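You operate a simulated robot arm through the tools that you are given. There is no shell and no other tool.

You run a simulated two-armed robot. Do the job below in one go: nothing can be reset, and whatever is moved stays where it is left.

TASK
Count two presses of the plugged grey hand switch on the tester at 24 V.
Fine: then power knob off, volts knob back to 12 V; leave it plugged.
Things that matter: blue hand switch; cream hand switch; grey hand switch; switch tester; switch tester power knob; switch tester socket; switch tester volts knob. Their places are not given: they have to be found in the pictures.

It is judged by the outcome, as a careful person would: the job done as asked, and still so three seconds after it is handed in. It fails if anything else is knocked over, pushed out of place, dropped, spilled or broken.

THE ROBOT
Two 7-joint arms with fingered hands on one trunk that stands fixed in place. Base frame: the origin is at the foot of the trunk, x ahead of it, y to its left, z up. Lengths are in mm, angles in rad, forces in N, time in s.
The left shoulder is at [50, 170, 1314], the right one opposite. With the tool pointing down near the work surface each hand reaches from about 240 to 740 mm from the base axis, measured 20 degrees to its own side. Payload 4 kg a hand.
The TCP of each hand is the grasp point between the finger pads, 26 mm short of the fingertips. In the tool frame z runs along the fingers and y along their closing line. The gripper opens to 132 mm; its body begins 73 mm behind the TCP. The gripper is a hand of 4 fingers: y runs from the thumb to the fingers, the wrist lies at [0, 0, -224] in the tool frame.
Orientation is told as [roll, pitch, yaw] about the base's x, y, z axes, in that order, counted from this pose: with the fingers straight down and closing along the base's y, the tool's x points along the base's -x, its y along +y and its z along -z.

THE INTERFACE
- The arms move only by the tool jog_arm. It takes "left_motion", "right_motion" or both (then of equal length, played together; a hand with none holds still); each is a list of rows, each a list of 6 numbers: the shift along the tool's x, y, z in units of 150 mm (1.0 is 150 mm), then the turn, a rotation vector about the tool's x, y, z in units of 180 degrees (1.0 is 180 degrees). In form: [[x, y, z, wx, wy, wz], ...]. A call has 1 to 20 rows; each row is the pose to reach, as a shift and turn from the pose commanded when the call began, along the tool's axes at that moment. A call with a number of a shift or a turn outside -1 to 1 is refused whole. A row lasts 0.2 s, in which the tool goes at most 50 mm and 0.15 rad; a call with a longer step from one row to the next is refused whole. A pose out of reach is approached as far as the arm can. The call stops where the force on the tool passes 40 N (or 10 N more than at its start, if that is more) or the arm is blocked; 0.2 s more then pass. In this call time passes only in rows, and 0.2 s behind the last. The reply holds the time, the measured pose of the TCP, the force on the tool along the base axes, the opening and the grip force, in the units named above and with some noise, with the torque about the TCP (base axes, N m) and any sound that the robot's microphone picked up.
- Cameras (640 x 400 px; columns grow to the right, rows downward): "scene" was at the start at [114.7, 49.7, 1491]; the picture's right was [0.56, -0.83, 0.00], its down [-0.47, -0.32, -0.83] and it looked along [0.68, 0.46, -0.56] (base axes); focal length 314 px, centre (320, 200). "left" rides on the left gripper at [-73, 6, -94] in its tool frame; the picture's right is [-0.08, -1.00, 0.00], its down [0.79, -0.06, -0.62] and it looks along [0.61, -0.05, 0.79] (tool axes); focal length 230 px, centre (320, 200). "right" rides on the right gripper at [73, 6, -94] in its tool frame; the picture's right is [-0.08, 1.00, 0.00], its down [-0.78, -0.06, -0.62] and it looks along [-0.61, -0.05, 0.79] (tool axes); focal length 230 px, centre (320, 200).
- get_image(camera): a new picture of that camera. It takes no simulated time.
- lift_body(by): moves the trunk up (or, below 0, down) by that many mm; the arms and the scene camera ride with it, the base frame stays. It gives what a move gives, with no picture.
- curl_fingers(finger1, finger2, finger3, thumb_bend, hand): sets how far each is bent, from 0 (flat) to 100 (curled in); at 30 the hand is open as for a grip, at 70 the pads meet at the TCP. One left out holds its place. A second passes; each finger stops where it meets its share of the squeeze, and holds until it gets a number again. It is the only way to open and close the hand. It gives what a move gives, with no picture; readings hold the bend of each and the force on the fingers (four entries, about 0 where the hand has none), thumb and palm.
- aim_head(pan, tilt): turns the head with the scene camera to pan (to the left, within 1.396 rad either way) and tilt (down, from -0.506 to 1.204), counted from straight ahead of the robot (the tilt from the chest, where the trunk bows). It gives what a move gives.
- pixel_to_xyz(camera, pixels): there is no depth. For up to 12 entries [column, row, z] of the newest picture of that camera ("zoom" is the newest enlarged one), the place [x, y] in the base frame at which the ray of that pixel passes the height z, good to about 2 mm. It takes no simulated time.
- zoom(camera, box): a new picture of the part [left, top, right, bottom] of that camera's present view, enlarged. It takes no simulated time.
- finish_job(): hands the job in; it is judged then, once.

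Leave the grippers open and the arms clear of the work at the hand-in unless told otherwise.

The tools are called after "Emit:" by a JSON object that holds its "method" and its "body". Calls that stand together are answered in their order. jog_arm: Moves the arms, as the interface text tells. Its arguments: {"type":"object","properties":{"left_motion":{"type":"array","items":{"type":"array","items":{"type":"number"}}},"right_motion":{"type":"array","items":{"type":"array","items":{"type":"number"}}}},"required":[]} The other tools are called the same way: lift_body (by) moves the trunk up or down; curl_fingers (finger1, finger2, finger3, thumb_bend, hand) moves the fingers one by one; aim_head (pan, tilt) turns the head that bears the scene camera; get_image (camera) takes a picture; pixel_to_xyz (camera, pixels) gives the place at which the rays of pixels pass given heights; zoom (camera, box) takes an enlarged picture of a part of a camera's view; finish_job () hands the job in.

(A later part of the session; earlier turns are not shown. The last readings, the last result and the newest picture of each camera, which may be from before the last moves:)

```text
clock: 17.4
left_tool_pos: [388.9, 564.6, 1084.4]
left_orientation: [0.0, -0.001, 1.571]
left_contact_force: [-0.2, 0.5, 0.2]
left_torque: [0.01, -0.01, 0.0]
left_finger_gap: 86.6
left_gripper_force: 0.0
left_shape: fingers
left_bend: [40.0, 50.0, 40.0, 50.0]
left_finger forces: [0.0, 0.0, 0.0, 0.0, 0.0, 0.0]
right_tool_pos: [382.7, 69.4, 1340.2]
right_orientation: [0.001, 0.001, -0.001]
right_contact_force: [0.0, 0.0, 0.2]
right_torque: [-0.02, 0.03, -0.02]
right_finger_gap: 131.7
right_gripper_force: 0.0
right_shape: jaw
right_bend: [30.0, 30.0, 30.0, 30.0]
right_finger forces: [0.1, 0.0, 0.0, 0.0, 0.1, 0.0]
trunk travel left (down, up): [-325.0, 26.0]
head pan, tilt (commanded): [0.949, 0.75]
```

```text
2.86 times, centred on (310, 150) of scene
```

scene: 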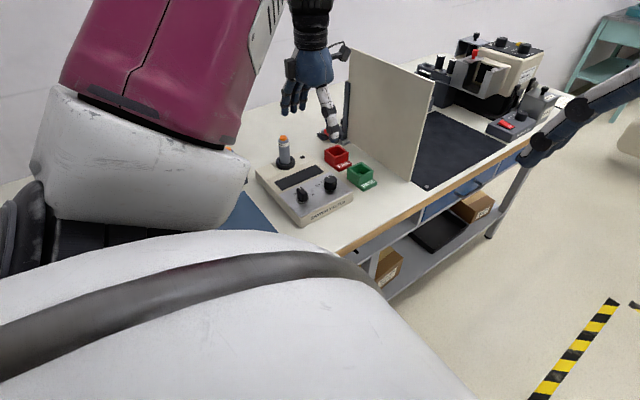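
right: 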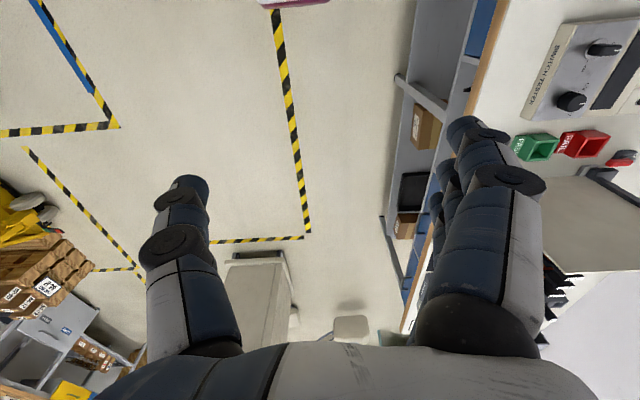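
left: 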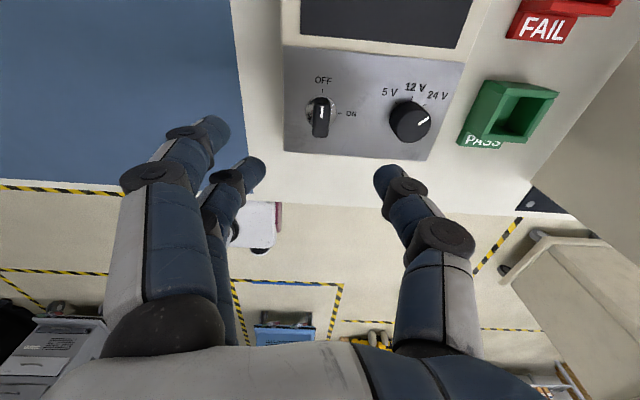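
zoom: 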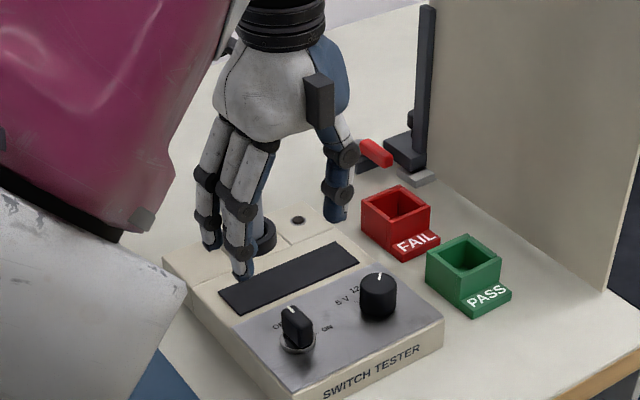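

Yaw +90° is reached, and this upright view clearly shows the volts pointer on 24 V and the power pointer at OFF. I will zoom in on both knobs to fix the power knob's centre and height.

Emit:
{"method": "zoom", "body": {"camera": "left", "box": [280, 50, 460, 160]}}

Emit:
{"method": "zoom", "body": {"camera": "scene", "box": [274, 170, 338, 210]}}

```text
3.56 times, centred on (370, 105) of left
```

zoom: 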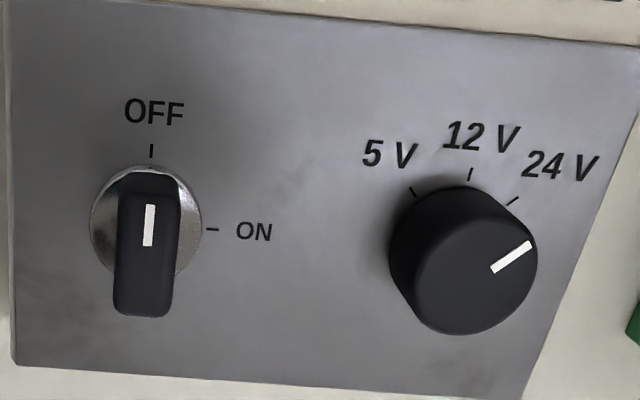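

```text
10.00 times, centred on (306, 190) of scene
```

zoom: 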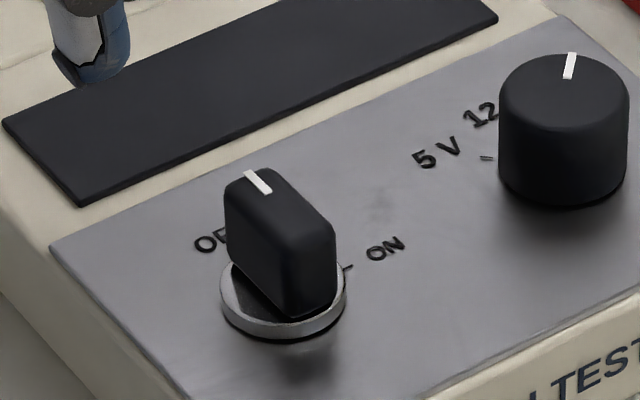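

I will check the volts pointer direction and the power knob ring, bar and pointer coordinates.

Emit:
{"method": "pixel_to_xyz", "body": {"camera": "scene", "pixels": [[299.1, 189.0, 960], [299.1, 189.0, 965], [301.6, 192.6, 960], [302.4, 199.5, 938], [330.6, 175.6, 961]]}}

Emit:
{"method": "pixel_to_xyz", "body": {"camera": "left", "pixels": [[321.3, 112.5, 941], [322, 106.7, 962], [321.5, 118.2, 962], [318.3, 124.4, 962], [312.5, 136, 962], [328, 136, 962], [418.4, 124.4, 961], [429.3, 117.7, 961], [425, 106, 939], [320.5, 136, 955]]}}

```text
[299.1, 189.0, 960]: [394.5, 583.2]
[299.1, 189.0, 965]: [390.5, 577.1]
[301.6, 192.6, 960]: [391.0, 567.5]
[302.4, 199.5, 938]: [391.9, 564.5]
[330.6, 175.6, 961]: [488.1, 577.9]
```

```text
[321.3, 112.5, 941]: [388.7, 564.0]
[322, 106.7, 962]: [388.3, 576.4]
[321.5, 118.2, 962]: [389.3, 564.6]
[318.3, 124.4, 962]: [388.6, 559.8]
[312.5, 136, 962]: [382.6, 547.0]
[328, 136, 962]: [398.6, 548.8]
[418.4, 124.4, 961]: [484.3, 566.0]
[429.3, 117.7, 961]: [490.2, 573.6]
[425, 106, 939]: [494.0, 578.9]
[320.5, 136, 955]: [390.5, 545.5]
```

The power knob's bar is centred at (389, 565), about 32 mm long in y and 15 mm wide in x, with its top at z ≈ 963. The hand is centred on it, so I will descend to z ≈ 977, the same height that cleared the panel before.

Emit:
{"method": "jog_arm", "body": {"left_motion": [[0, 0, 0.15, 0, 0, 0], [0, 0, 0.3, 0, 0, 0], [0, 0, 0.45, 0, 0, 0], [0, 0, 0.57, 0, 0, 0], [0, 0, 0.65, 0, 0, 0], [0, 0, 0.715, 0, 0, 0]]}}

Emit:
{"method": "get_image", "body": {"camera": "left"}}

Emit:
{"method": "zoom", "body": {"camera": "scene", "box": [250, 120, 362, 210]}}

```text
clock: 18.8
left_tool_pos: [390.1, 565.3, 976.8]
left_orientation: [-0.001, -0.001, 1.571]
left_contact_force: [0.7, 0.5, -0.9]
left_torque: [0.02, -0.01, -0.01]
left_finger_gap: 86.4
left_gripper_force: 0.0
left_shape: fingers
left_bend: [40.0, 50.0, 40.0, 50.0]
left_finger forces: [0.0, 0.0, 0.1, 0.0, 0.1, 0.0]
right_tool_pos: [383.0, 68.9, 1341.1]
right_orientation: [0.001, 0.001, -0.002]
right_contact_force: [0.0, 0.4, -0.2]
right_torque: [0.0, -0.01, 0.0]
right_finger_gap: 131.8
right_gripper_force: 0.0
right_shape: jaw
right_bend: [30.0, 30.0, 30.0, 30.0]
right_finger forces: [0.1, 0.0, 0.1, 0.1, 0.0, 0.1]
trunk travel left (down, up): [-325.0, 26.0]
head pan, tilt (commanded): [0.949, 0.75]
```

```text
taken
```

left: 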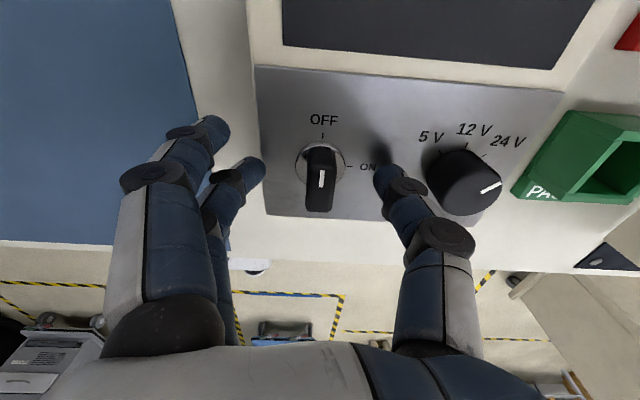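

```text
4.44 times, centred on (306, 165) of scene
```

zoom: 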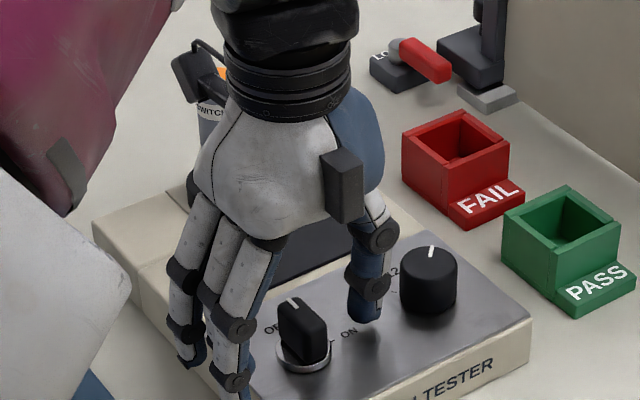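

Nothing is touching and the knob sits centred between finger2 and the thumb. I will close them on the bar.

Emit:
{"method": "curl_fingers", "body": {"hand": "left", "finger2": 72, "thumb_bend": 72}}

Emit:
{"method": "get_image", "body": {"camera": "left"}}

```text
clock: 19.8
left_tool_pos: [389.7, 564.6, 977.1]
left_orientation: [0.0, 0.0, 1.572]
left_contact_force: [2.0, -0.7, -3.0]
left_torque: [-0.04, -0.01, 0.0]
left_finger_gap: 60.8
left_gripper_force: 5.6
left_shape: fingers
left_bend: [40.0, 68.0, 40.0, 68.0]
left_finger forces: [0.1, 4.8, 0.1, 0.0, 7.3, 0.0]
right_tool_pos: [383.5, 68.6, 1340.1]
right_orientation: [0.001, 0.0, 0.0]
right_contact_force: [-0.1, 0.3, -0.7]
right_torque: [-0.01, 0.0, 0.02]
right_finger_gap: 131.8
right_gripper_force: 0.0
right_shape: jaw
right_bend: [30.0, 30.0, 30.0, 30.0]
right_finger forces: [0.0, 0.1, 0.0, 0.0, 0.0, 0.0]
trunk travel left (down, up): [-325.0, 26.0]
head pan, tilt (commanded): [0.949, 0.75]
```

```text
taken
```

left: 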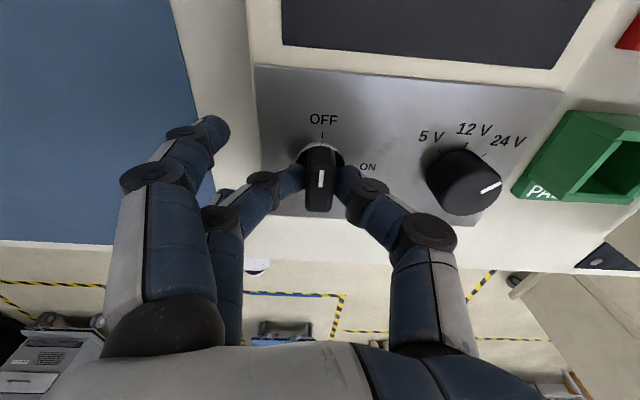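

The bar is gripped on its flat sides (about 5–7 N). I will turn the hand 90° clockwise to bring the pointer to ON.

Emit:
{"method": "jog_arm", "body": {"left_motion": [[0, 0, 0, 0, 0, 0.04], [0, 0, 0, 0, 0, 0.08], [0, 0, 0, 0, 0, 0.12], [0, 0, 0, 0, 0, 0.16], [0, 0, 0, 0, 0, 0.2], [0, 0, 0, 0, 0, 0.24], [0, 0, 0, 0, 0, 0.28], [0, 0, 0, 0, 0, 0.32], [0, 0, 0, 0, 0, 0.36], [0, 0, 0, 0, 0, 0.4], [0, 0, 0, 0, 0, 0.44], [0, 0, 0, 0, 0, 0.475], [0, 0, 0, 0, 0, 0.5]]}}

Emit:
{"method": "get_image", "body": {"camera": "left"}}

Emit:
{"method": "zoom", "body": {"camera": "scene", "box": [250, 120, 362, 210]}}

```text
clock: 22.6
left_tool_pos: [390.1, 564.3, 977.1]
left_orientation: [0.0, -0.001, -0.001]
left_contact_force: [1.5, -1.6, -2.4]
left_torque: [-0.03, -0.03, 0.02]
left_finger_gap: 60.9
left_gripper_force: 6.1
left_shape: fingers
left_bend: [40.0, 69.0, 40.0, 68.0]
left_finger forces: [0.0, 5.1, 0.0, 0.0, 6.7, 0.0]
right_tool_pos: [383.7, 67.8, 1341.2]
right_orientation: [-0.001, 0.001, 0.001]
right_contact_force: [-0.1, -0.5, 0.0]
right_torque: [0.0, -0.04, -0.02]
right_finger_gap: 131.7
right_gripper_force: 0.0
right_shape: jaw
right_bend: [30.0, 30.0, 30.0, 30.0]
right_finger forces: [0.0, 0.0, 0.0, 0.0, 0.1, 0.0]
trunk travel left (down, up): [-325.0, 26.0]
head pan, tilt (commanded): [0.949, 0.75]
```

```text
taken
```

left: 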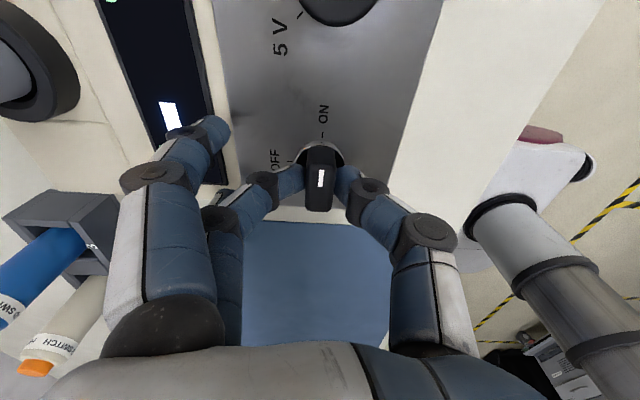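

```text
4.44 times, centred on (306, 165) of scene
```

zoom: 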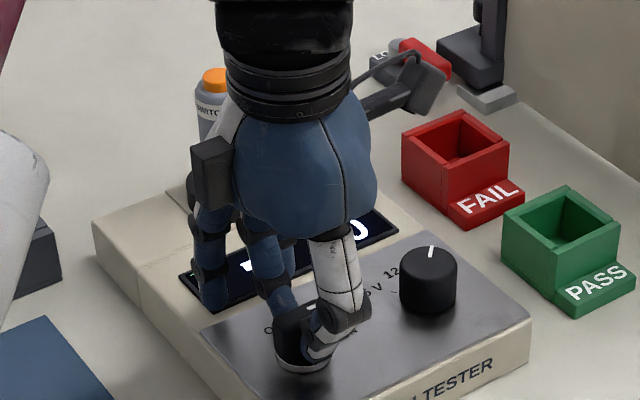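

The tester's display has lit up and shows digits, so the power is on. I will release the knob and lift away to read the display.

Emit:
{"method": "curl_fingers", "body": {"hand": "left", "finger2": 50, "thumb_bend": 50}}

Emit:
{"method": "jog_arm", "body": {"left_motion": [[0, 0, -0.1, 0, 0, 0], [0, 0, -0.2, 0, 0, 0], [0, 0, -0.4, 0, 0, 0], [0, 0, -0.6, 0, 0, 0], [0, 0, -0.8, 0, 0, 0], [0, 0, -1.0, 0, 0, 0]]}}

Emit:
{"method": "get_image", "body": {"camera": "left"}}

Emit:
{"method": "zoom", "body": {"camera": "scene", "box": [250, 120, 362, 210]}}

```text
clock: 23.6
left_tool_pos: [389.9, 565.0, 977.2]
left_orientation: [0.0, 0.0, -0.002]
left_contact_force: [0.0, -0.7, -0.4]
left_torque: [0.0, 0.02, -0.02]
left_finger_gap: 86.3
left_gripper_force: 0.0
left_shape: fingers
left_bend: [40.0, 50.0, 40.0, 50.0]
left_finger forces: [0.0, 0.1, 0.1, 0.0, 0.0, 0.0]
right_tool_pos: [383.2, 67.9, 1340.9]
right_orientation: [-0.001, 0.001, 0.0]
right_contact_force: [-0.1, -0.3, 0.2]
right_torque: [0.01, -0.01, 0.03]
right_finger_gap: 131.8
right_gripper_force: 0.0
right_shape: jaw
right_bend: [30.0, 30.0, 30.0, 30.0]
right_finger forces: [0.0, 0.0, 0.0, 0.1, 0.0, 0.1]
trunk travel left (down, up): [-325.0, 26.0]
head pan, tilt (commanded): [0.949, 0.75]
```

```text
clock: 25.0
left_tool_pos: [390.2, 565.5, 1127.2]
left_orientation: [0.001, -0.001, -0.001]
left_contact_force: [0.4, -0.1, -0.2]
left_torque: [0.04, 0.0, -0.02]
left_finger_gap: 86.7
left_gripper_force: 0.0
left_shape: fingers
left_bend: [40.0, 50.0, 40.0, 50.0]
left_finger forces: [0.1, 0.0, 0.0, 0.0, 0.0, 0.1]
right_tool_pos: [383.7, 67.3, 1341.0]
right_orientation: [0.003, -0.001, -0.001]
right_contact_force: [-0.1, 0.2, -0.5]
right_torque: [0.02, -0.02, 0.03]
right_finger_gap: 131.8
right_gripper_force: 0.1
right_shape: jaw
right_bend: [30.0, 30.0, 30.0, 30.0]
right_finger forces: [0.0, 0.0, 0.0, 0.1, 0.0, 0.0]
trunk travel left (down, up): [-325.0, 26.0]
head pan, tilt (commanded): [0.949, 0.75]
```

```text
taken
```

left: 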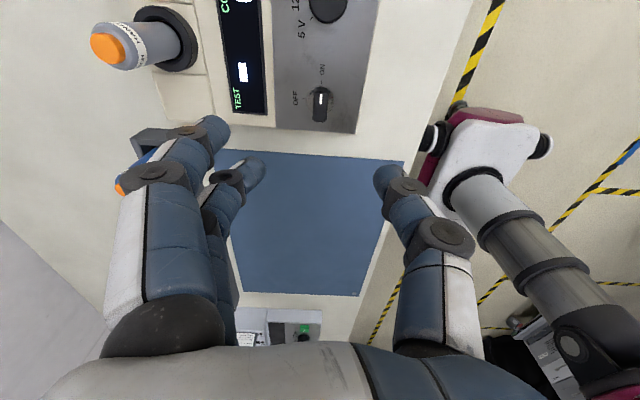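

```text
4.44 times, centred on (306, 165) of scene
```

zoom: 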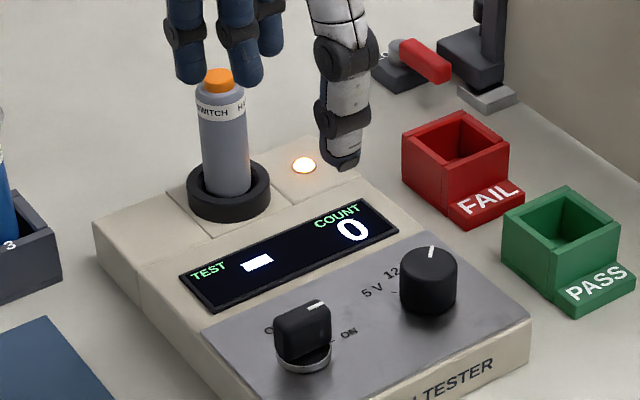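

The tester is on: the display reads TEST "–" and COUNT 0, and the lamp is lit. Next I will pinch finger2 and the thumb together as a firm tip and move high over the switch's button at about (435, 722).

Emit:
{"method": "curl_fingers", "body": {"hand": "left", "finger2": 70, "thumb_bend": 70}}

Emit:
{"method": "jog_arm", "body": {"left_motion": [[-0.05, 0.16, 0, 0, 0, 0], [-0.1, 0.32, 0, 0, 0, 0], [-0.15, 0.48, 0, 0, 0, 0], [-0.2, 0.64, 0, 0, 0, 0], [-0.25, 0.8, 0, 0, 0, 0], [-0.3, 0.95, 0, 0, 0, 0], [-0.3, 1.0, 0, 0, 0, 0]]}}

Emit:
{"method": "get_image", "body": {"camera": "left"}}

Emit:
{"method": "get_image", "body": {"camera": "scene"}}

```text
clock: 26.0
left_tool_pos: [390.3, 565.1, 1126.8]
left_orientation: [0.0, 0.0, 0.0]
left_contact_force: [-0.5, -0.8, -0.5]
left_torque: [0.05, -0.01, -0.01]
left_finger_gap: 56.2
left_gripper_force: 0.0
left_shape: fingers
left_bend: [40.0, 70.0, 40.0, 70.0]
left_finger forces: [0.1, 0.0, 0.0, 0.1, 0.1, 0.0]
right_tool_pos: [382.4, 68.9, 1340.5]
right_orientation: [0.0, 0.0, 0.001]
right_contact_force: [0.4, 0.3, -0.3]
right_torque: [0.0, 0.0, 0.02]
right_finger_gap: 132.0
right_gripper_force: 0.0
right_shape: jaw
right_bend: [30.0, 30.0, 30.0, 30.0]
right_finger forces: [0.0, 0.0, 0.1, 0.1, 0.0, 0.0]
trunk travel left (down, up): [-325.0, 26.0]
head pan, tilt (commanded): [0.949, 0.75]
```

```text
clock: 27.6
left_tool_pos: [432.3, 716.2, 1126.1]
left_orientation: [0.001, -0.002, 0.0]
left_contact_force: [-0.2, 0.1, 0.1]
left_torque: [0.0, 0.06, 0.03]
left_finger_gap: 56.0
left_gripper_force: 0.1
left_shape: fingers
left_bend: [40.0, 70.0, 40.0, 70.0]
left_finger forces: [0.0, 0.0, 0.0, 0.1, 0.0, 0.0]
right_tool_pos: [383.0, 68.2, 1340.8]
right_orientation: [-0.001, 0.0, 0.002]
right_contact_force: [-0.8, 0.4, 0.0]
right_torque: [-0.01, 0.02, 0.03]
right_finger_gap: 132.0
right_gripper_force: 0.0
right_shape: jaw
right_bend: [30.0, 30.0, 30.0, 30.0]
right_finger forces: [0.0, 0.1, 0.0, 0.1, 0.0, 0.1]
trunk travel left (down, up): [-325.0, 26.0]
head pan, tilt (commanded): [0.949, 0.75]
```

```text
taken
```

left: 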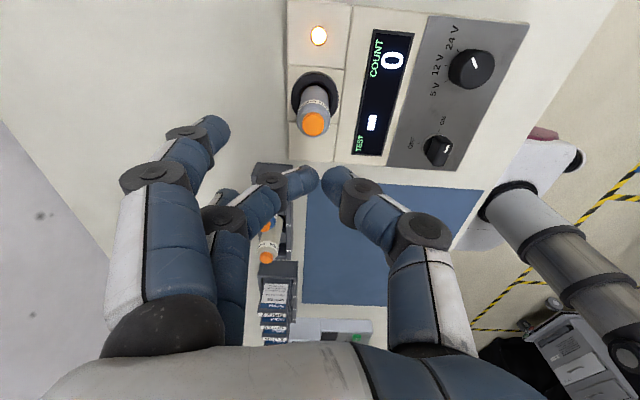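

```text
taken
```

scene: 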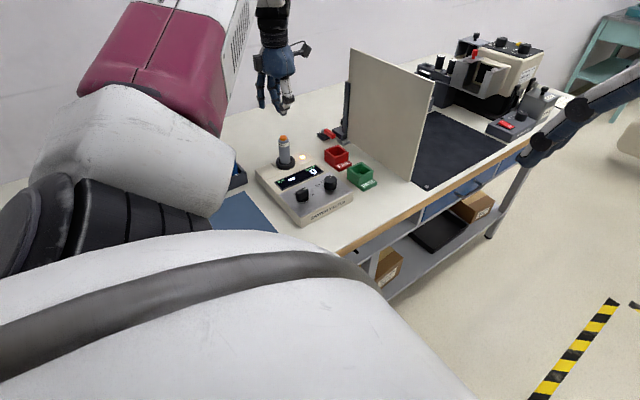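

The pinched tips still leave a small gap, so pressing with one fingertip is cleaner. Finger2's tip sits about 10 mm to the +y side of the TCP. I will move the thumb out to 40 and recheck the button's exact place from this view.

Emit:
{"method": "curl_fingers", "body": {"hand": "left", "finger2": 70, "thumb_bend": 40}}

Emit:
{"method": "zoom", "body": {"camera": "left", "box": [250, 60, 410, 200]}}

Emit:
{"method": "zoom", "body": {"camera": "scene", "box": [240, 60, 340, 180]}}

```text
clock: 28.6
left_tool_pos: [433.4, 716.3, 1125.1]
left_orientation: [0.0, -0.001, -0.001]
left_contact_force: [0.0, -0.4, 0.6]
left_torque: [0.01, -0.02, -0.01]
left_finger_gap: 103.1
left_gripper_force: 0.1
left_shape: fingers
left_bend: [40.0, 70.0, 40.0, 40.0]
left_finger forces: [0.0, 0.0, 0.1, 0.0, 0.0, 0.0]
right_tool_pos: [384.5, 67.1, 1341.3]
right_orientation: [0.001, 0.0, 0.0]
right_contact_force: [0.2, 0.6, 0.5]
right_torque: [-0.01, -0.01, -0.02]
right_finger_gap: 131.9
right_gripper_force: 0.1
right_shape: jaw
right_bend: [30.0, 30.0, 30.0, 30.0]
right_finger forces: [0.0, 0.1, 0.1, 0.1, 0.0, 0.0]
trunk travel left (down, up): [-325.0, 26.0]
head pan, tilt (commanded): [0.949, 0.75]
```

```text
2.86 times, centred on (330, 130) of left
```

zoom: 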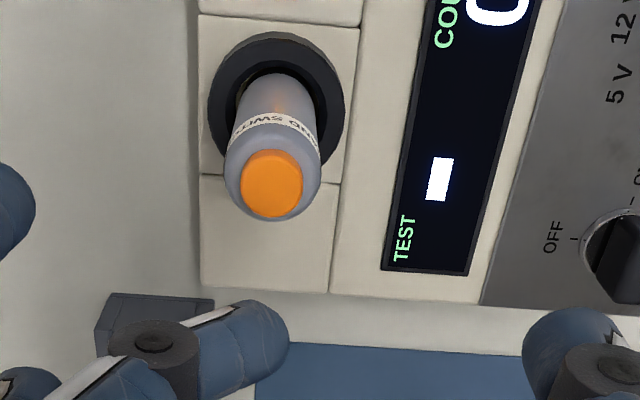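

```text
3.33 times, centred on (290, 120) of scene
```

zoom: 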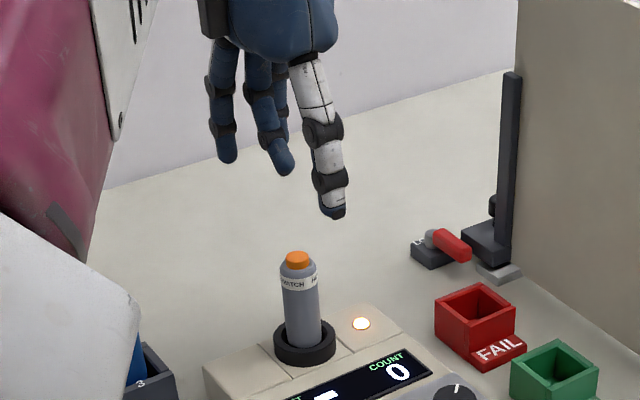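

I will triangulate the button top from left px (312.9, 123.7) and scene px (283.4, 137.4).

Emit:
{"method": "pixel_to_xyz", "body": {"camera": "left", "pixels": [[312.9, 123.7, 1010], [312.9, 123.7, 1025], [312.9, 123.7, 1040]]}}

Emit:
{"method": "pixel_to_xyz", "body": {"camera": "scene", "pixels": [[283.4, 137.4, 1010], [283.4, 137.4, 1025], [283.4, 137.4, 1040]]}}

```text
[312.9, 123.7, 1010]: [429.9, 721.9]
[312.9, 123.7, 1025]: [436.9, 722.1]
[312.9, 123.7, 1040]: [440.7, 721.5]
```

```text
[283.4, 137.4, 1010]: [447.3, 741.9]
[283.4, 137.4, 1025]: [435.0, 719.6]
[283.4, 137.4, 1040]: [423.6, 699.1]
```

The button top is at (436, 721, 1024). I will bring finger2's tip over it and descend to about 5 mm above it.

Emit:
{"method": "jog_arm", "body": {"left_motion": [[-0.015, -0.03, 0.1, 0, 0, 0], [-0.015, -0.03, 0.2, 0, 0, 0], [-0.015, -0.03, 0.3, 0, 0, 0], [-0.015, -0.03, 0.38, 0, 0, 0], [-0.015, -0.03, 0.43, 0, 0, 0]]}}

Emit:
{"method": "get_image", "body": {"camera": "left"}}

Emit:
{"method": "zoom", "body": {"camera": "scene", "box": [250, 100, 330, 170]}}

```text
clock: 29.8
left_tool_pos: [437.2, 710.4, 1062.7]
left_orientation: [-0.001, 0.0, 0.0]
left_contact_force: [0.0, 0.2, 0.1]
left_torque: [0.02, 0.02, -0.04]
left_finger_gap: 102.9
left_gripper_force: 0.0
left_shape: fingers
left_bend: [40.0, 70.0, 40.0, 40.0]
left_finger forces: [0.0, 0.1, 0.0, 0.1, 0.0, 0.0]
right_tool_pos: [383.5, 67.3, 1340.0]
right_orientation: [0.0, 0.0, 0.001]
right_contact_force: [0.0, -1.1, 0.3]
right_torque: [0.01, -0.01, -0.02]
right_finger_gap: 131.8
right_gripper_force: 0.0
right_shape: jaw
right_bend: [30.0, 30.0, 30.0, 30.0]
right_finger forces: [0.0, 0.1, 0.1, 0.0, 0.1, 0.0]
trunk travel left (down, up): [-325.0, 26.0]
head pan, tilt (commanded): [0.949, 0.75]
```

```text
taken
```

left: 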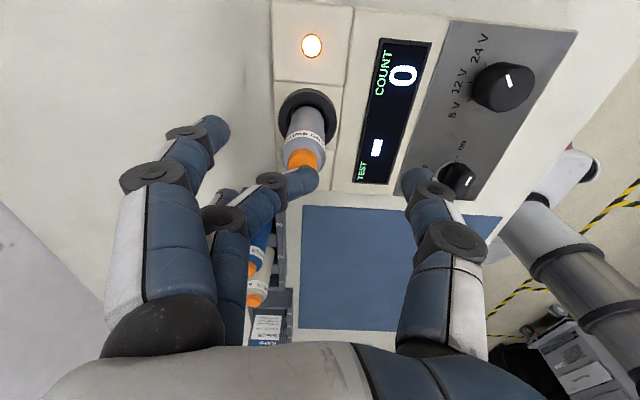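

```text
5.71 times, centred on (290, 135) of scene
```

zoom: 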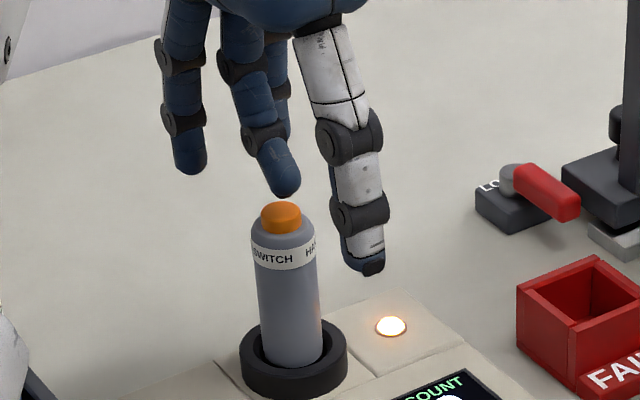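

Finger2's tip is just above the orange button, about 3 mm off toward -y. I will trim that and descend gently in small steps, watching the force and listening for a click.

Emit:
{"method": "jog_arm", "body": {"left_motion": [[0.005, 0.01, 0.0, 0, 0, 0], [0.01, 0.02, 0.0, 0, 0, 0], [0.01, 0.02, 0.01, 0, 0, 0], [0.01, 0.02, 0.02, 0, 0, 0], [0.01, 0.02, 0.03, 0, 0, 0]]}}

Emit:
{"method": "zoom", "body": {"camera": "scene", "box": [250, 100, 330, 170]}}

Emit:
{"method": "zoom", "body": {"camera": "left", "box": [240, 100, 400, 220]}}

```text
clock: 31.0
left_tool_pos: [433.6, 714.3, 1057.7]
left_orientation: [0.0, 0.0, -0.001]
left_contact_force: [-0.2, -0.3, 0.5]
left_torque: [-0.02, -0.04, 0.01]
left_finger_gap: 103.3
left_gripper_force: 0.1
left_shape: fingers
left_bend: [40.0, 70.0, 40.0, 40.0]
left_finger forces: [0.1, 0.0, 0.1, 0.0, 0.0, 0.1]
right_tool_pos: [382.8, 67.9, 1340.9]
right_orientation: [0.0, 0.0, 0.0]
right_contact_force: [-0.1, 0.4, -0.1]
right_torque: [0.0, -0.03, 0.0]
right_finger_gap: 131.6
right_gripper_force: 0.0
right_shape: jaw
right_bend: [30.0, 30.0, 30.0, 30.0]
right_finger forces: [0.0, 0.0, 0.1, 0.1, 0.0, 0.0]
trunk travel left (down, up): [-325.0, 26.0]
head pan, tilt (commanded): [0.949, 0.75]
```

```text
5.71 times, centred on (290, 135) of scene
```

zoom: 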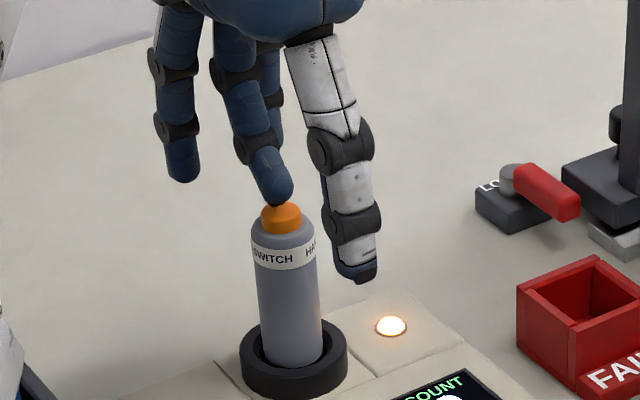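

```text
3.33 times, centred on (320, 160) of left
```

zoom: 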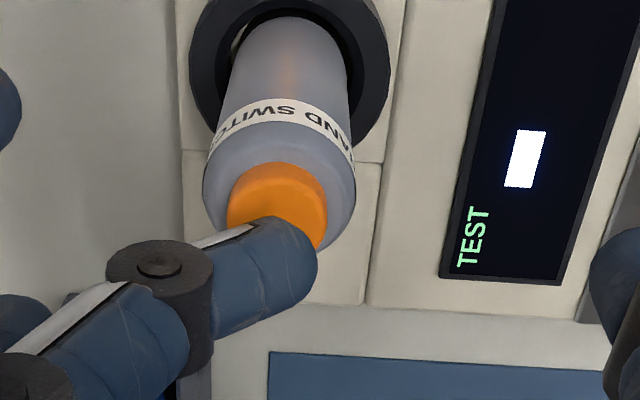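

The tip is centred a few mm above the button. I will descend further in 1 mm steps.

Emit:
{"method": "jog_arm", "body": {"left_motion": [[0, 0, 0.007, 0, 0, 0], [0, 0, 0.014, 0, 0, 0], [0, 0, 0.021, 0, 0, 0], [0, 0, 0.028, 0, 0, 0]]}}

Emit:
{"method": "zoom", "body": {"camera": "scene", "box": [250, 120, 346, 200]}}

```text
clock: 32.0
left_tool_pos: [435.1, 713.8, 1053.6]
left_orientation: [0.0, 0.001, -0.001]
left_contact_force: [0.0, -0.8, 1.0]
left_torque: [-0.01, 0.03, -0.02]
left_finger_gap: 103.0
left_gripper_force: 0.4
left_shape: fingers
left_bend: [40.0, 70.0, 40.0, 40.0]
left_finger forces: [0.0, 0.4, 0.0, 0.0, 0.0, 0.0]
right_tool_pos: [382.3, 67.9, 1340.7]
right_orientation: [0.0, 0.0, 0.001]
right_contact_force: [0.8, -0.2, 1.0]
right_torque: [0.01, 0.0, 0.0]
right_finger_gap: 131.9
right_gripper_force: 0.0
right_shape: jaw
right_bend: [30.0, 30.0, 30.0, 30.0]
right_finger forces: [0.0, 0.0, 0.0, 0.1, 0.0, 0.0]
trunk travel left (down, up): [-325.0, 26.0]
head pan, tilt (commanded): [0.949, 0.75]
```

```text
5.00 times, centred on (298, 160) of scene
```

zoom: 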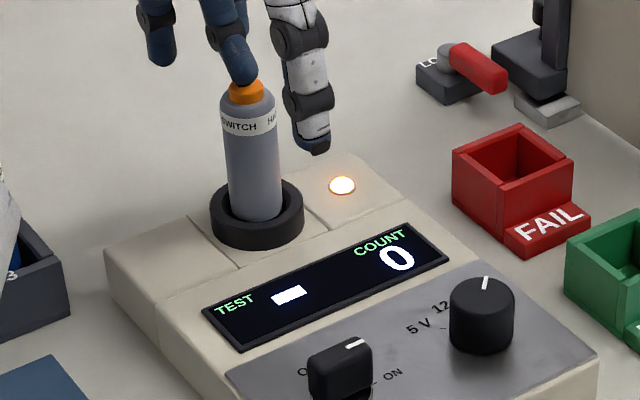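

The tip has just touched the button (0.4 N) and the count is still 0. I will press down another 3 mm.

Emit:
{"method": "jog_arm", "body": {"left_motion": [[0, 0, 0.007, 0, 0, 0], [0, 0, 0.014, 0, 0, 0], [0, 0, 0.021, 0, 0, 0]]}}

Emit:
{"method": "zoom", "body": {"camera": "scene", "box": [250, 120, 346, 200]}}

```text
clock: 32.8
left_tool_pos: [434.6, 714.1, 1051.3]
left_orientation: [0.001, -0.002, 0.002]
left_contact_force: [0.1, 0.5, 3.1]
left_torque: [0.03, 0.03, -0.02]
left_finger_gap: 102.8
left_gripper_force: 2.2
left_shape: fingers
left_bend: [40.0, 70.0, 40.0, 40.0]
left_finger forces: [0.0, 3.2, 0.0, 0.0, 0.0, 0.0]
right_tool_pos: [383.5, 68.4, 1340.5]
right_orientation: [0.0, 0.0, 0.001]
right_contact_force: [0.1, -0.3, -0.8]
right_torque: [0.02, -0.01, 0.03]
right_finger_gap: 132.0
right_gripper_force: 0.0
right_shape: jaw
right_bend: [30.0, 30.0, 30.0, 30.0]
right_finger forces: [0.0, 0.0, 0.0, 0.1, 0.0, 0.0]
trunk travel left (down, up): [-325.0, 26.0]
head pan, tilt (commanded): [0.949, 0.75]
heard: click
```

```text
5.00 times, centred on (298, 160) of scene
```

zoom: 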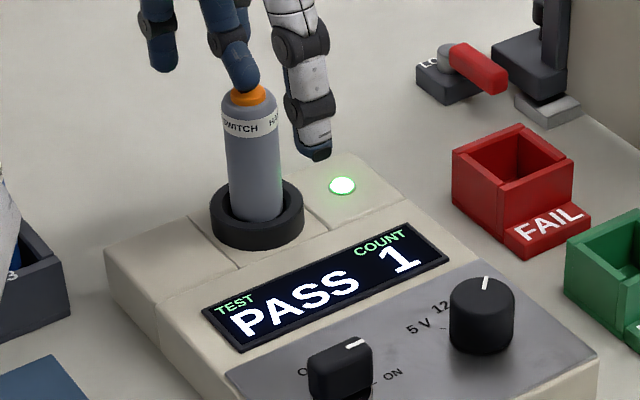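

I heard a click and the display reads PASS, COUNT 1. I will lift 7 mm to release the button fully.

Emit:
{"method": "jog_arm", "body": {"left_motion": [[0, 0, -0.015, 0, 0, 0], [0, 0, -0.03, 0, 0, 0], [0, 0, -0.047, 0, 0, 0], [0, 0, -0.047, 0, 0, 0], [0, 0, -0.047, 0, 0, 0]]}}

Emit:
{"method": "zoom", "body": {"camera": "scene", "box": [250, 120, 346, 200]}}

```text
clock: 34.0
left_tool_pos: [435.2, 712.7, 1058.4]
left_orientation: [0.001, -0.001, 0.0]
left_contact_force: [0.5, 0.6, -0.2]
left_torque: [0.01, 0.0, -0.02]
left_finger_gap: 103.1
left_gripper_force: 0.2
left_shape: fingers
left_bend: [40.0, 70.0, 40.0, 40.0]
left_finger forces: [0.0, 0.0, 0.0, 0.0, 0.0, 0.0]
right_tool_pos: [383.3, 67.8, 1342.1]
right_orientation: [0.0, 0.001, 0.002]
right_contact_force: [-0.3, -0.2, -0.4]
right_torque: [-0.04, 0.01, 0.02]
right_finger_gap: 131.7
right_gripper_force: 0.1
right_shape: jaw
right_bend: [30.0, 30.0, 30.0, 30.0]
right_finger forces: [0.0, 0.0, 0.0, 0.0, 0.0, 0.0]
trunk travel left (down, up): [-325.0, 26.0]
head pan, tilt (commanded): [0.949, 0.75]
```

```text
5.00 times, centred on (298, 160) of scene
```

zoom: 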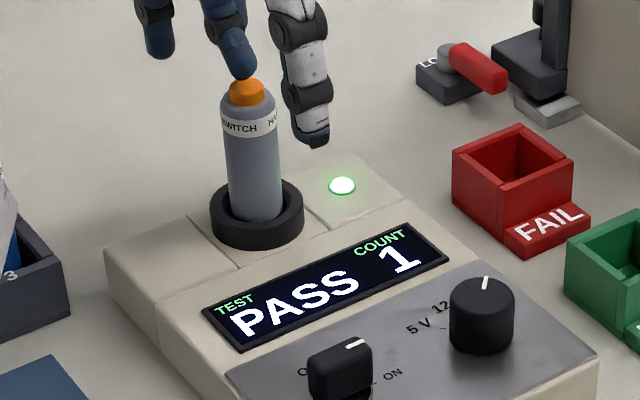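

The button is released and the count stays at 1. I will press a second time by the same 7 mm stroke.

Emit:
{"method": "jog_arm", "body": {"left_motion": [[0, 0, 0.01, 0, 0, 0], [0, 0, 0.02, 0, 0, 0], [0, 0, 0.03, 0, 0, 0], [0, 0, 0.04, 0, 0, 0], [0, 0, 0.047, 0, 0, 0]]}}

Emit:
{"method": "zoom", "body": {"camera": "scene", "box": [250, 120, 346, 200]}}

```text
clock: 35.2
left_tool_pos: [434.9, 714.4, 1051.5]
left_orientation: [0.001, 0.0, 0.0]
left_contact_force: [-0.1, 0.7, 2.5]
left_torque: [0.03, 0.01, 0.03]
left_finger_gap: 103.1
left_gripper_force: 1.3
left_shape: fingers
left_bend: [40.0, 70.0, 40.0, 40.0]
left_finger forces: [0.0, 1.8, 0.0, 0.1, 0.0, 0.0]
right_tool_pos: [383.1, 68.1, 1339.8]
right_orientation: [0.001, 0.001, 0.0]
right_contact_force: [0.4, -0.8, -0.9]
right_torque: [0.03, 0.03, -0.01]
right_finger_gap: 131.6
right_gripper_force: 0.0
right_shape: jaw
right_bend: [30.0, 30.0, 30.0, 30.0]
right_finger forces: [0.0, 0.0, 0.0, 0.0, 0.0, 0.0]
trunk travel left (down, up): [-325.0, 26.0]
head pan, tilt (commanded): [0.949, 0.75]
heard: click
```

```text
5.00 times, centred on (298, 160) of scene
```

zoom: 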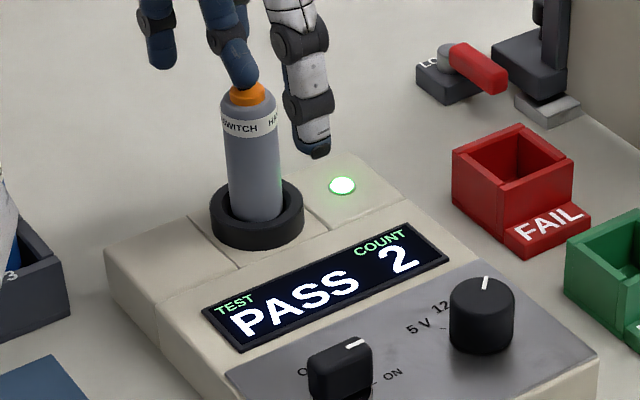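

There was a second click and the display reads PASS, COUNT 2. I will lift straight up off the button and then move back high over the power knob.

Emit:
{"method": "jog_arm", "body": {"left_motion": [[0, 0, -0.04, 0, 0, 0], [0, 0, -0.1, 0, 0, 0], [0, 0, -0.25, 0, 0, 0], [0, 0, -0.4, 0, 0, 0], [0, 0, -0.5, 0, 0, 0], [0.05, -0.16, -0.5, 0, 0, 0], [0.1, -0.33, -0.5, 0, 0, 0], [0.15, -0.5, -0.5, 0, 0, 0], [0.2, -0.66, -0.5, 0, 0, 0], [0.25, -0.83, -0.5, 0, 0, 0], [0.3, -0.99, -0.5, 0, 0, 0]]}}

Emit:
{"method": "curl_fingers", "body": {"hand": "left", "finger2": 50, "thumb_bend": 50}}

Emit:
{"method": "get_image", "body": {"camera": "left"}}

Emit:
{"method": "zoom", "body": {"camera": "scene", "box": [250, 120, 346, 200]}}

```text
clock: 37.6
left_tool_pos: [391.2, 564.0, 1126.0]
left_orientation: [0.001, -0.001, 0.002]
left_contact_force: [-0.6, -0.1, 0.0]
left_torque: [0.01, 0.02, 0.0]
left_finger_gap: 103.2
left_gripper_force: 0.0
left_shape: fingers
left_bend: [40.0, 70.0, 40.0, 40.0]
left_finger forces: [0.0, 0.1, 0.0, 0.0, 0.0, 0.0]
right_tool_pos: [383.1, 68.5, 1341.3]
right_orientation: [0.001, 0.002, 0.0]
right_contact_force: [-0.8, -0.3, 0.2]
right_torque: [0.0, -0.04, 0.0]
right_finger_gap: 131.9
right_gripper_force: 0.0
right_shape: jaw
right_bend: [30.0, 30.0, 30.0, 30.0]
right_finger forces: [0.1, 0.0, 0.1, 0.0, 0.1, 0.0]
trunk travel left (down, up): [-325.0, 26.0]
head pan, tilt (commanded): [0.949, 0.75]
```

```text
clock: 38.6
left_tool_pos: [390.9, 564.3, 1126.1]
left_orientation: [0.0, 0.0, 0.0]
left_contact_force: [0.0, 0.3, -0.4]
left_torque: [0.04, -0.02, -0.02]
left_finger_gap: 87.3
left_gripper_force: 0.0
left_shape: fingers
left_bend: [40.0, 50.0, 40.0, 50.0]
left_finger forces: [0.0, 0.1, 0.0, 0.0, 0.1, 0.1]
right_tool_pos: [382.9, 68.2, 1340.7]
right_orientation: [-0.001, 0.001, 0.001]
right_contact_force: [0.5, 0.8, -0.4]
right_torque: [0.02, -0.01, -0.03]
right_finger_gap: 131.8
right_gripper_force: 0.1
right_shape: jaw
right_bend: [30.0, 30.0, 30.0, 30.0]
right_finger forces: [0.0, 0.0, 0.0, 0.1, 0.1, 0.0]
trunk travel left (down, up): [-325.0, 26.0]
head pan, tilt (commanded): [0.949, 0.75]
```

```text
taken
```

left: 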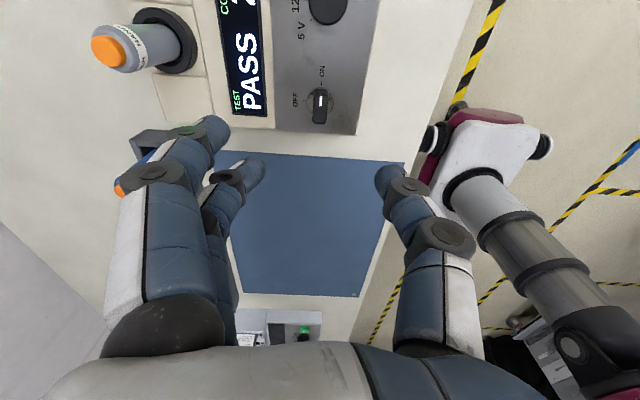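

```text
5.00 times, centred on (298, 160) of scene
```

zoom: 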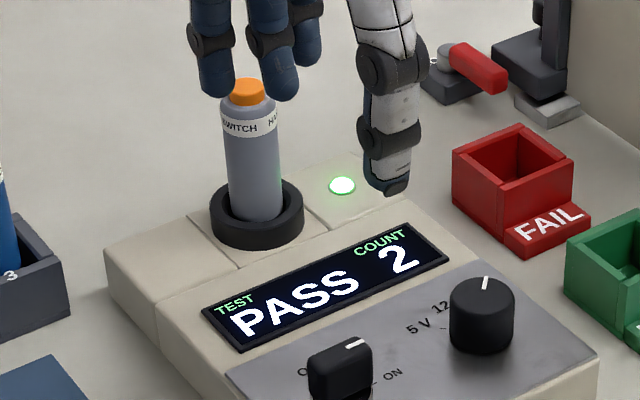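

The count still reads 2 with the hand clear. The pose is (391, 564, 1126), so I will descend over the power knob to z ≈ 977 with a small centring trim.

Emit:
{"method": "jog_arm", "body": {"left_motion": [[0.008, 0.005, 0.2, 0, 0, 0], [0.008, 0.005, 0.4, 0, 0, 0], [0.008, 0.005, 0.6, 0, 0, 0], [0.008, 0.005, 0.75, 0, 0, 0], [0.008, 0.005, 0.87, 0, 0, 0], [0.008, 0.005, 0.94, 0, 0, 0], [0.008, 0.005, 0.99, 0, 0, 0]]}}

Emit:
{"method": "get_image", "body": {"camera": "left"}}

```text
clock: 40.2
left_tool_pos: [387.3, 566.2, 977.7]
left_orientation: [0.001, -0.002, -0.001]
left_contact_force: [-0.2, 0.5, 0.0]
left_torque: [-0.01, -0.04, -0.01]
left_finger_gap: 87.1
left_gripper_force: 0.1
left_shape: fingers
left_bend: [40.0, 50.0, 40.0, 50.0]
left_finger forces: [0.0, 0.1, 0.0, 0.0, 0.1, 0.0]
right_tool_pos: [383.0, 69.3, 1341.3]
right_orientation: [0.001, 0.001, 0.001]
right_contact_force: [-0.6, 0.1, -0.7]
right_torque: [0.0, 0.0, -0.04]
right_finger_gap: 131.7
right_gripper_force: 0.1
right_shape: jaw
right_bend: [30.0, 30.0, 30.0, 30.0]
right_finger forces: [0.1, 0.0, 0.0, 0.1, 0.0, 0.0]
trunk travel left (down, up): [-325.0, 26.0]
head pan, tilt (commanded): [0.949, 0.75]
```

```text
taken
```

left: 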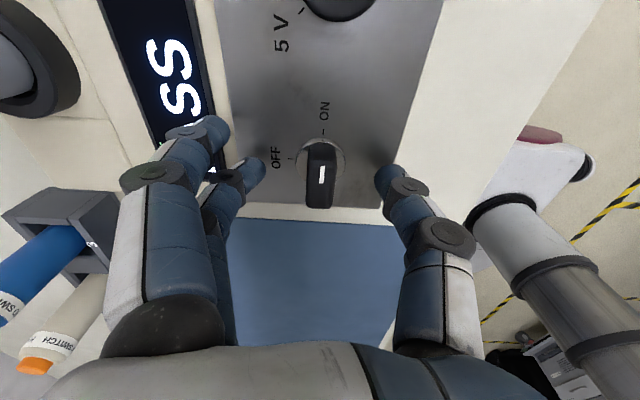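

The bar now lies along x between finger2 and the thumb, well centred at about (321, 175), with no contact. I will close on its flat sides.

Emit:
{"method": "curl_fingers", "body": {"hand": "left", "finger2": 72, "thumb_bend": 72}}

Emit:
{"method": "get_image", "body": {"camera": "left"}}

```text
clock: 41.2
left_tool_pos: [388.0, 565.4, 978.8]
left_orientation: [0.001, 0.0, 0.001]
left_contact_force: [0.5, -3.1, -4.1]
left_torque: [-0.05, -0.02, -0.01]
left_finger_gap: 60.9
left_gripper_force: 6.3
left_shape: fingers
left_bend: [40.0, 68.0, 40.0, 68.0]
left_finger forces: [0.1, 4.7, 0.0, 0.0, 7.4, 0.0]
right_tool_pos: [383.5, 68.3, 1340.8]
right_orientation: [0.001, 0.0, 0.001]
right_contact_force: [0.0, -0.6, 0.8]
right_torque: [-0.02, 0.0, -0.02]
right_finger_gap: 131.7
right_gripper_force: 0.0
right_shape: jaw
right_bend: [30.0, 30.0, 30.0, 30.0]
right_finger forces: [0.1, 0.0, 0.0, 0.0, 0.0, 0.0]
trunk travel left (down, up): [-325.0, 26.0]
head pan, tilt (commanded): [0.949, 0.75]
```

```text
taken
```

left: 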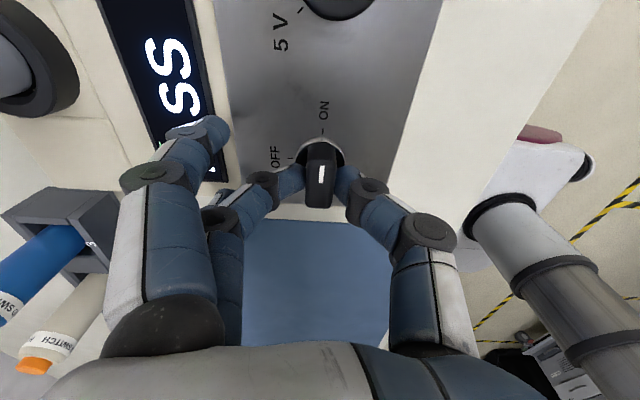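

The bar is held. I will turn 90° anticlockwise (-wz) to bring the pointer back to OFF.

Emit:
{"method": "jog_arm", "body": {"left_motion": [[0, 0, 0, 0, 0, -0.04], [0, 0, 0, 0, 0, -0.08], [0, 0, 0, 0, 0, -0.12], [0, 0, 0, 0, 0, -0.16], [0, 0, 0, 0, 0, -0.2], [0, 0, 0, 0, 0, -0.24], [0, 0, 0, 0, 0, -0.28], [0, 0, 0, 0, 0, -0.32], [0, 0, 0, 0, 0, -0.36], [0, 0, 0, 0, 0, -0.4], [0, 0, 0, 0, 0, -0.44], [0, 0, 0, 0, 0, -0.475], [0, 0, 0, 0, 0, -0.5]]}}

Emit:
{"method": "get_image", "body": {"camera": "left"}}

Emit:
{"method": "zoom", "body": {"camera": "scene", "box": [250, 120, 362, 210]}}

```text
clock: 44.0
left_tool_pos: [388.8, 564.2, 977.6]
left_orientation: [0.0, -0.001, 1.572]
left_contact_force: [2.9, -9.2, -3.3]
left_torque: [-0.18, -0.05, -0.05]
left_finger_gap: 61.5
left_gripper_force: 5.6
left_shape: fingers
left_bend: [40.0, 69.0, 40.0, 68.0]
left_finger forces: [0.0, 4.3, 0.1, 0.0, 7.7, 0.0]
right_tool_pos: [384.7, 66.4, 1341.8]
right_orientation: [0.002, -0.001, 0.0]
right_contact_force: [-0.7, -0.9, 0.1]
right_torque: [-0.02, -0.01, 0.0]
right_finger_gap: 131.7
right_gripper_force: 0.1
right_shape: jaw
right_bend: [30.0, 30.0, 30.0, 30.0]
right_finger forces: [0.1, 0.0, 0.0, 0.0, 0.0, 0.0]
trunk travel left (down, up): [-325.0, 26.0]
head pan, tilt (commanded): [0.949, 0.75]
```

```text
taken
```

left: 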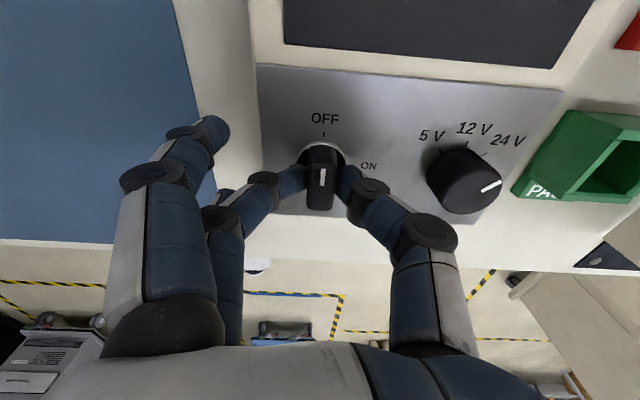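

```text
4.44 times, centred on (306, 165) of scene
```

zoom: 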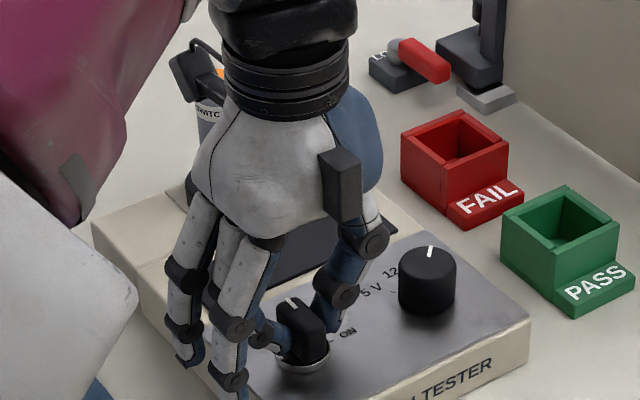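

The display is dark and the pointer is at OFF. I will release the knob and lift straight up.

Emit:
{"method": "curl_fingers", "body": {"hand": "left", "finger2": 50, "thumb_bend": 50}}

Emit:
{"method": "jog_arm", "body": {"left_motion": [[0, 0, -0.1, 0, 0, 0], [0, 0, -0.2, 0, 0, 0], [0, 0, -0.4, 0, 0, 0], [0, 0, -0.6, 0, 0, 0], [0, 0, -0.715, 0, 0, 0]]}}

Emit:
{"method": "get_image", "body": {"camera": "left"}}

Emit:
{"method": "zoom", "body": {"camera": "left", "box": [280, 50, 460, 160]}}

Emit:
{"method": "zoom", "body": {"camera": "scene", "box": [250, 120, 362, 210]}}

```text
clock: 45.0
left_tool_pos: [389.0, 566.4, 978.3]
left_orientation: [-0.001, 0.0, 1.571]
left_contact_force: [0.2, -0.1, 0.3]
left_torque: [-0.01, 0.03, 0.0]
left_finger_gap: 86.3
left_gripper_force: 0.0
left_shape: fingers
left_bend: [40.0, 50.0, 40.0, 50.0]
left_finger forces: [0.0, 0.0, 0.1, 0.1, 0.0, 0.1]
right_tool_pos: [383.2, 68.8, 1341.0]
right_orientation: [-0.002, 0.0, 0.001]
right_contact_force: [0.6, 0.1, 0.0]
right_torque: [0.0, -0.02, -0.03]
right_finger_gap: 131.5
right_gripper_force: 0.0
right_shape: jaw
right_bend: [30.0, 30.0, 30.0, 30.0]
right_finger forces: [0.1, 0.0, 0.0, 0.0, 0.1, 0.1]
trunk travel left (down, up): [-325.0, 26.0]
head pan, tilt (commanded): [0.949, 0.75]
```

```text
clock: 46.2
left_tool_pos: [385.5, 566.3, 1085.2]
left_orientation: [-0.001, 0.0, 1.572]
left_contact_force: [-0.4, -0.7, -0.2]
left_torque: [-0.01, 0.0, -0.01]
left_finger_gap: 86.2
left_gripper_force: 0.0
left_shape: fingers
left_bend: [40.0, 50.0, 40.0, 50.0]
left_finger forces: [0.1, 0.0, 0.1, 0.0, 0.0, 0.1]
right_tool_pos: [383.3, 68.1, 1340.9]
right_orientation: [0.0, -0.001, 0.0]
right_contact_force: [1.3, -0.7, -0.1]
right_torque: [0.02, -0.02, 0.02]
right_finger_gap: 132.0
right_gripper_force: 0.0
right_shape: jaw
right_bend: [30.0, 30.0, 30.0, 30.0]
right_finger forces: [0.0, 0.0, 0.1, 0.0, 0.0, 0.0]
trunk travel left (down, up): [-325.0, 26.0]
head pan, tilt (commanded): [0.949, 0.75]
```

```text
taken
```

left: 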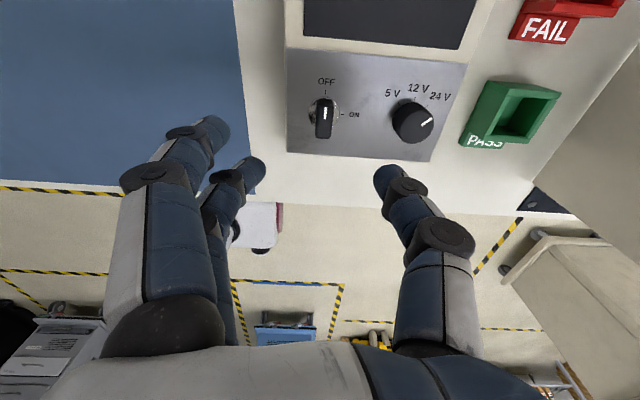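

```text
3.56 times, centred on (370, 105) of left
```

zoom: 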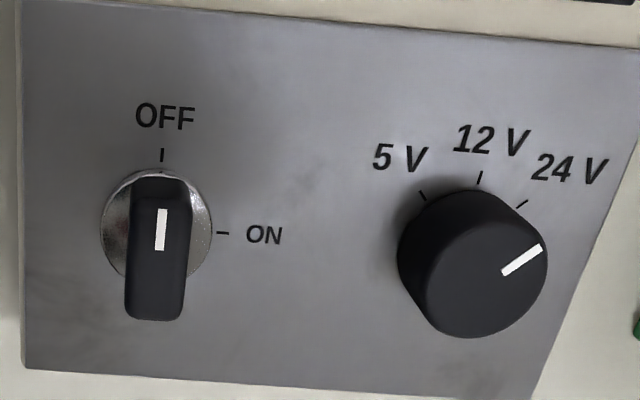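

```text
4.44 times, centred on (306, 165) of scene
```

zoom: 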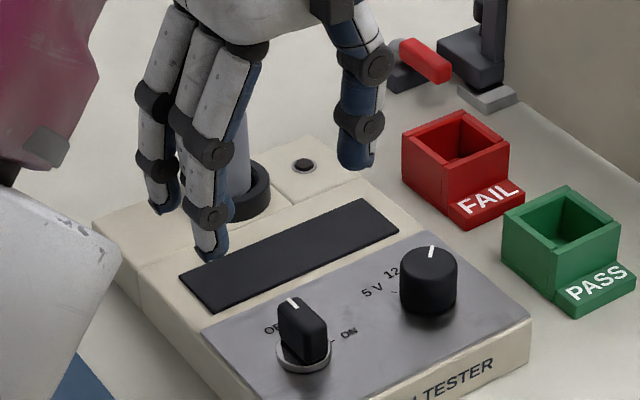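

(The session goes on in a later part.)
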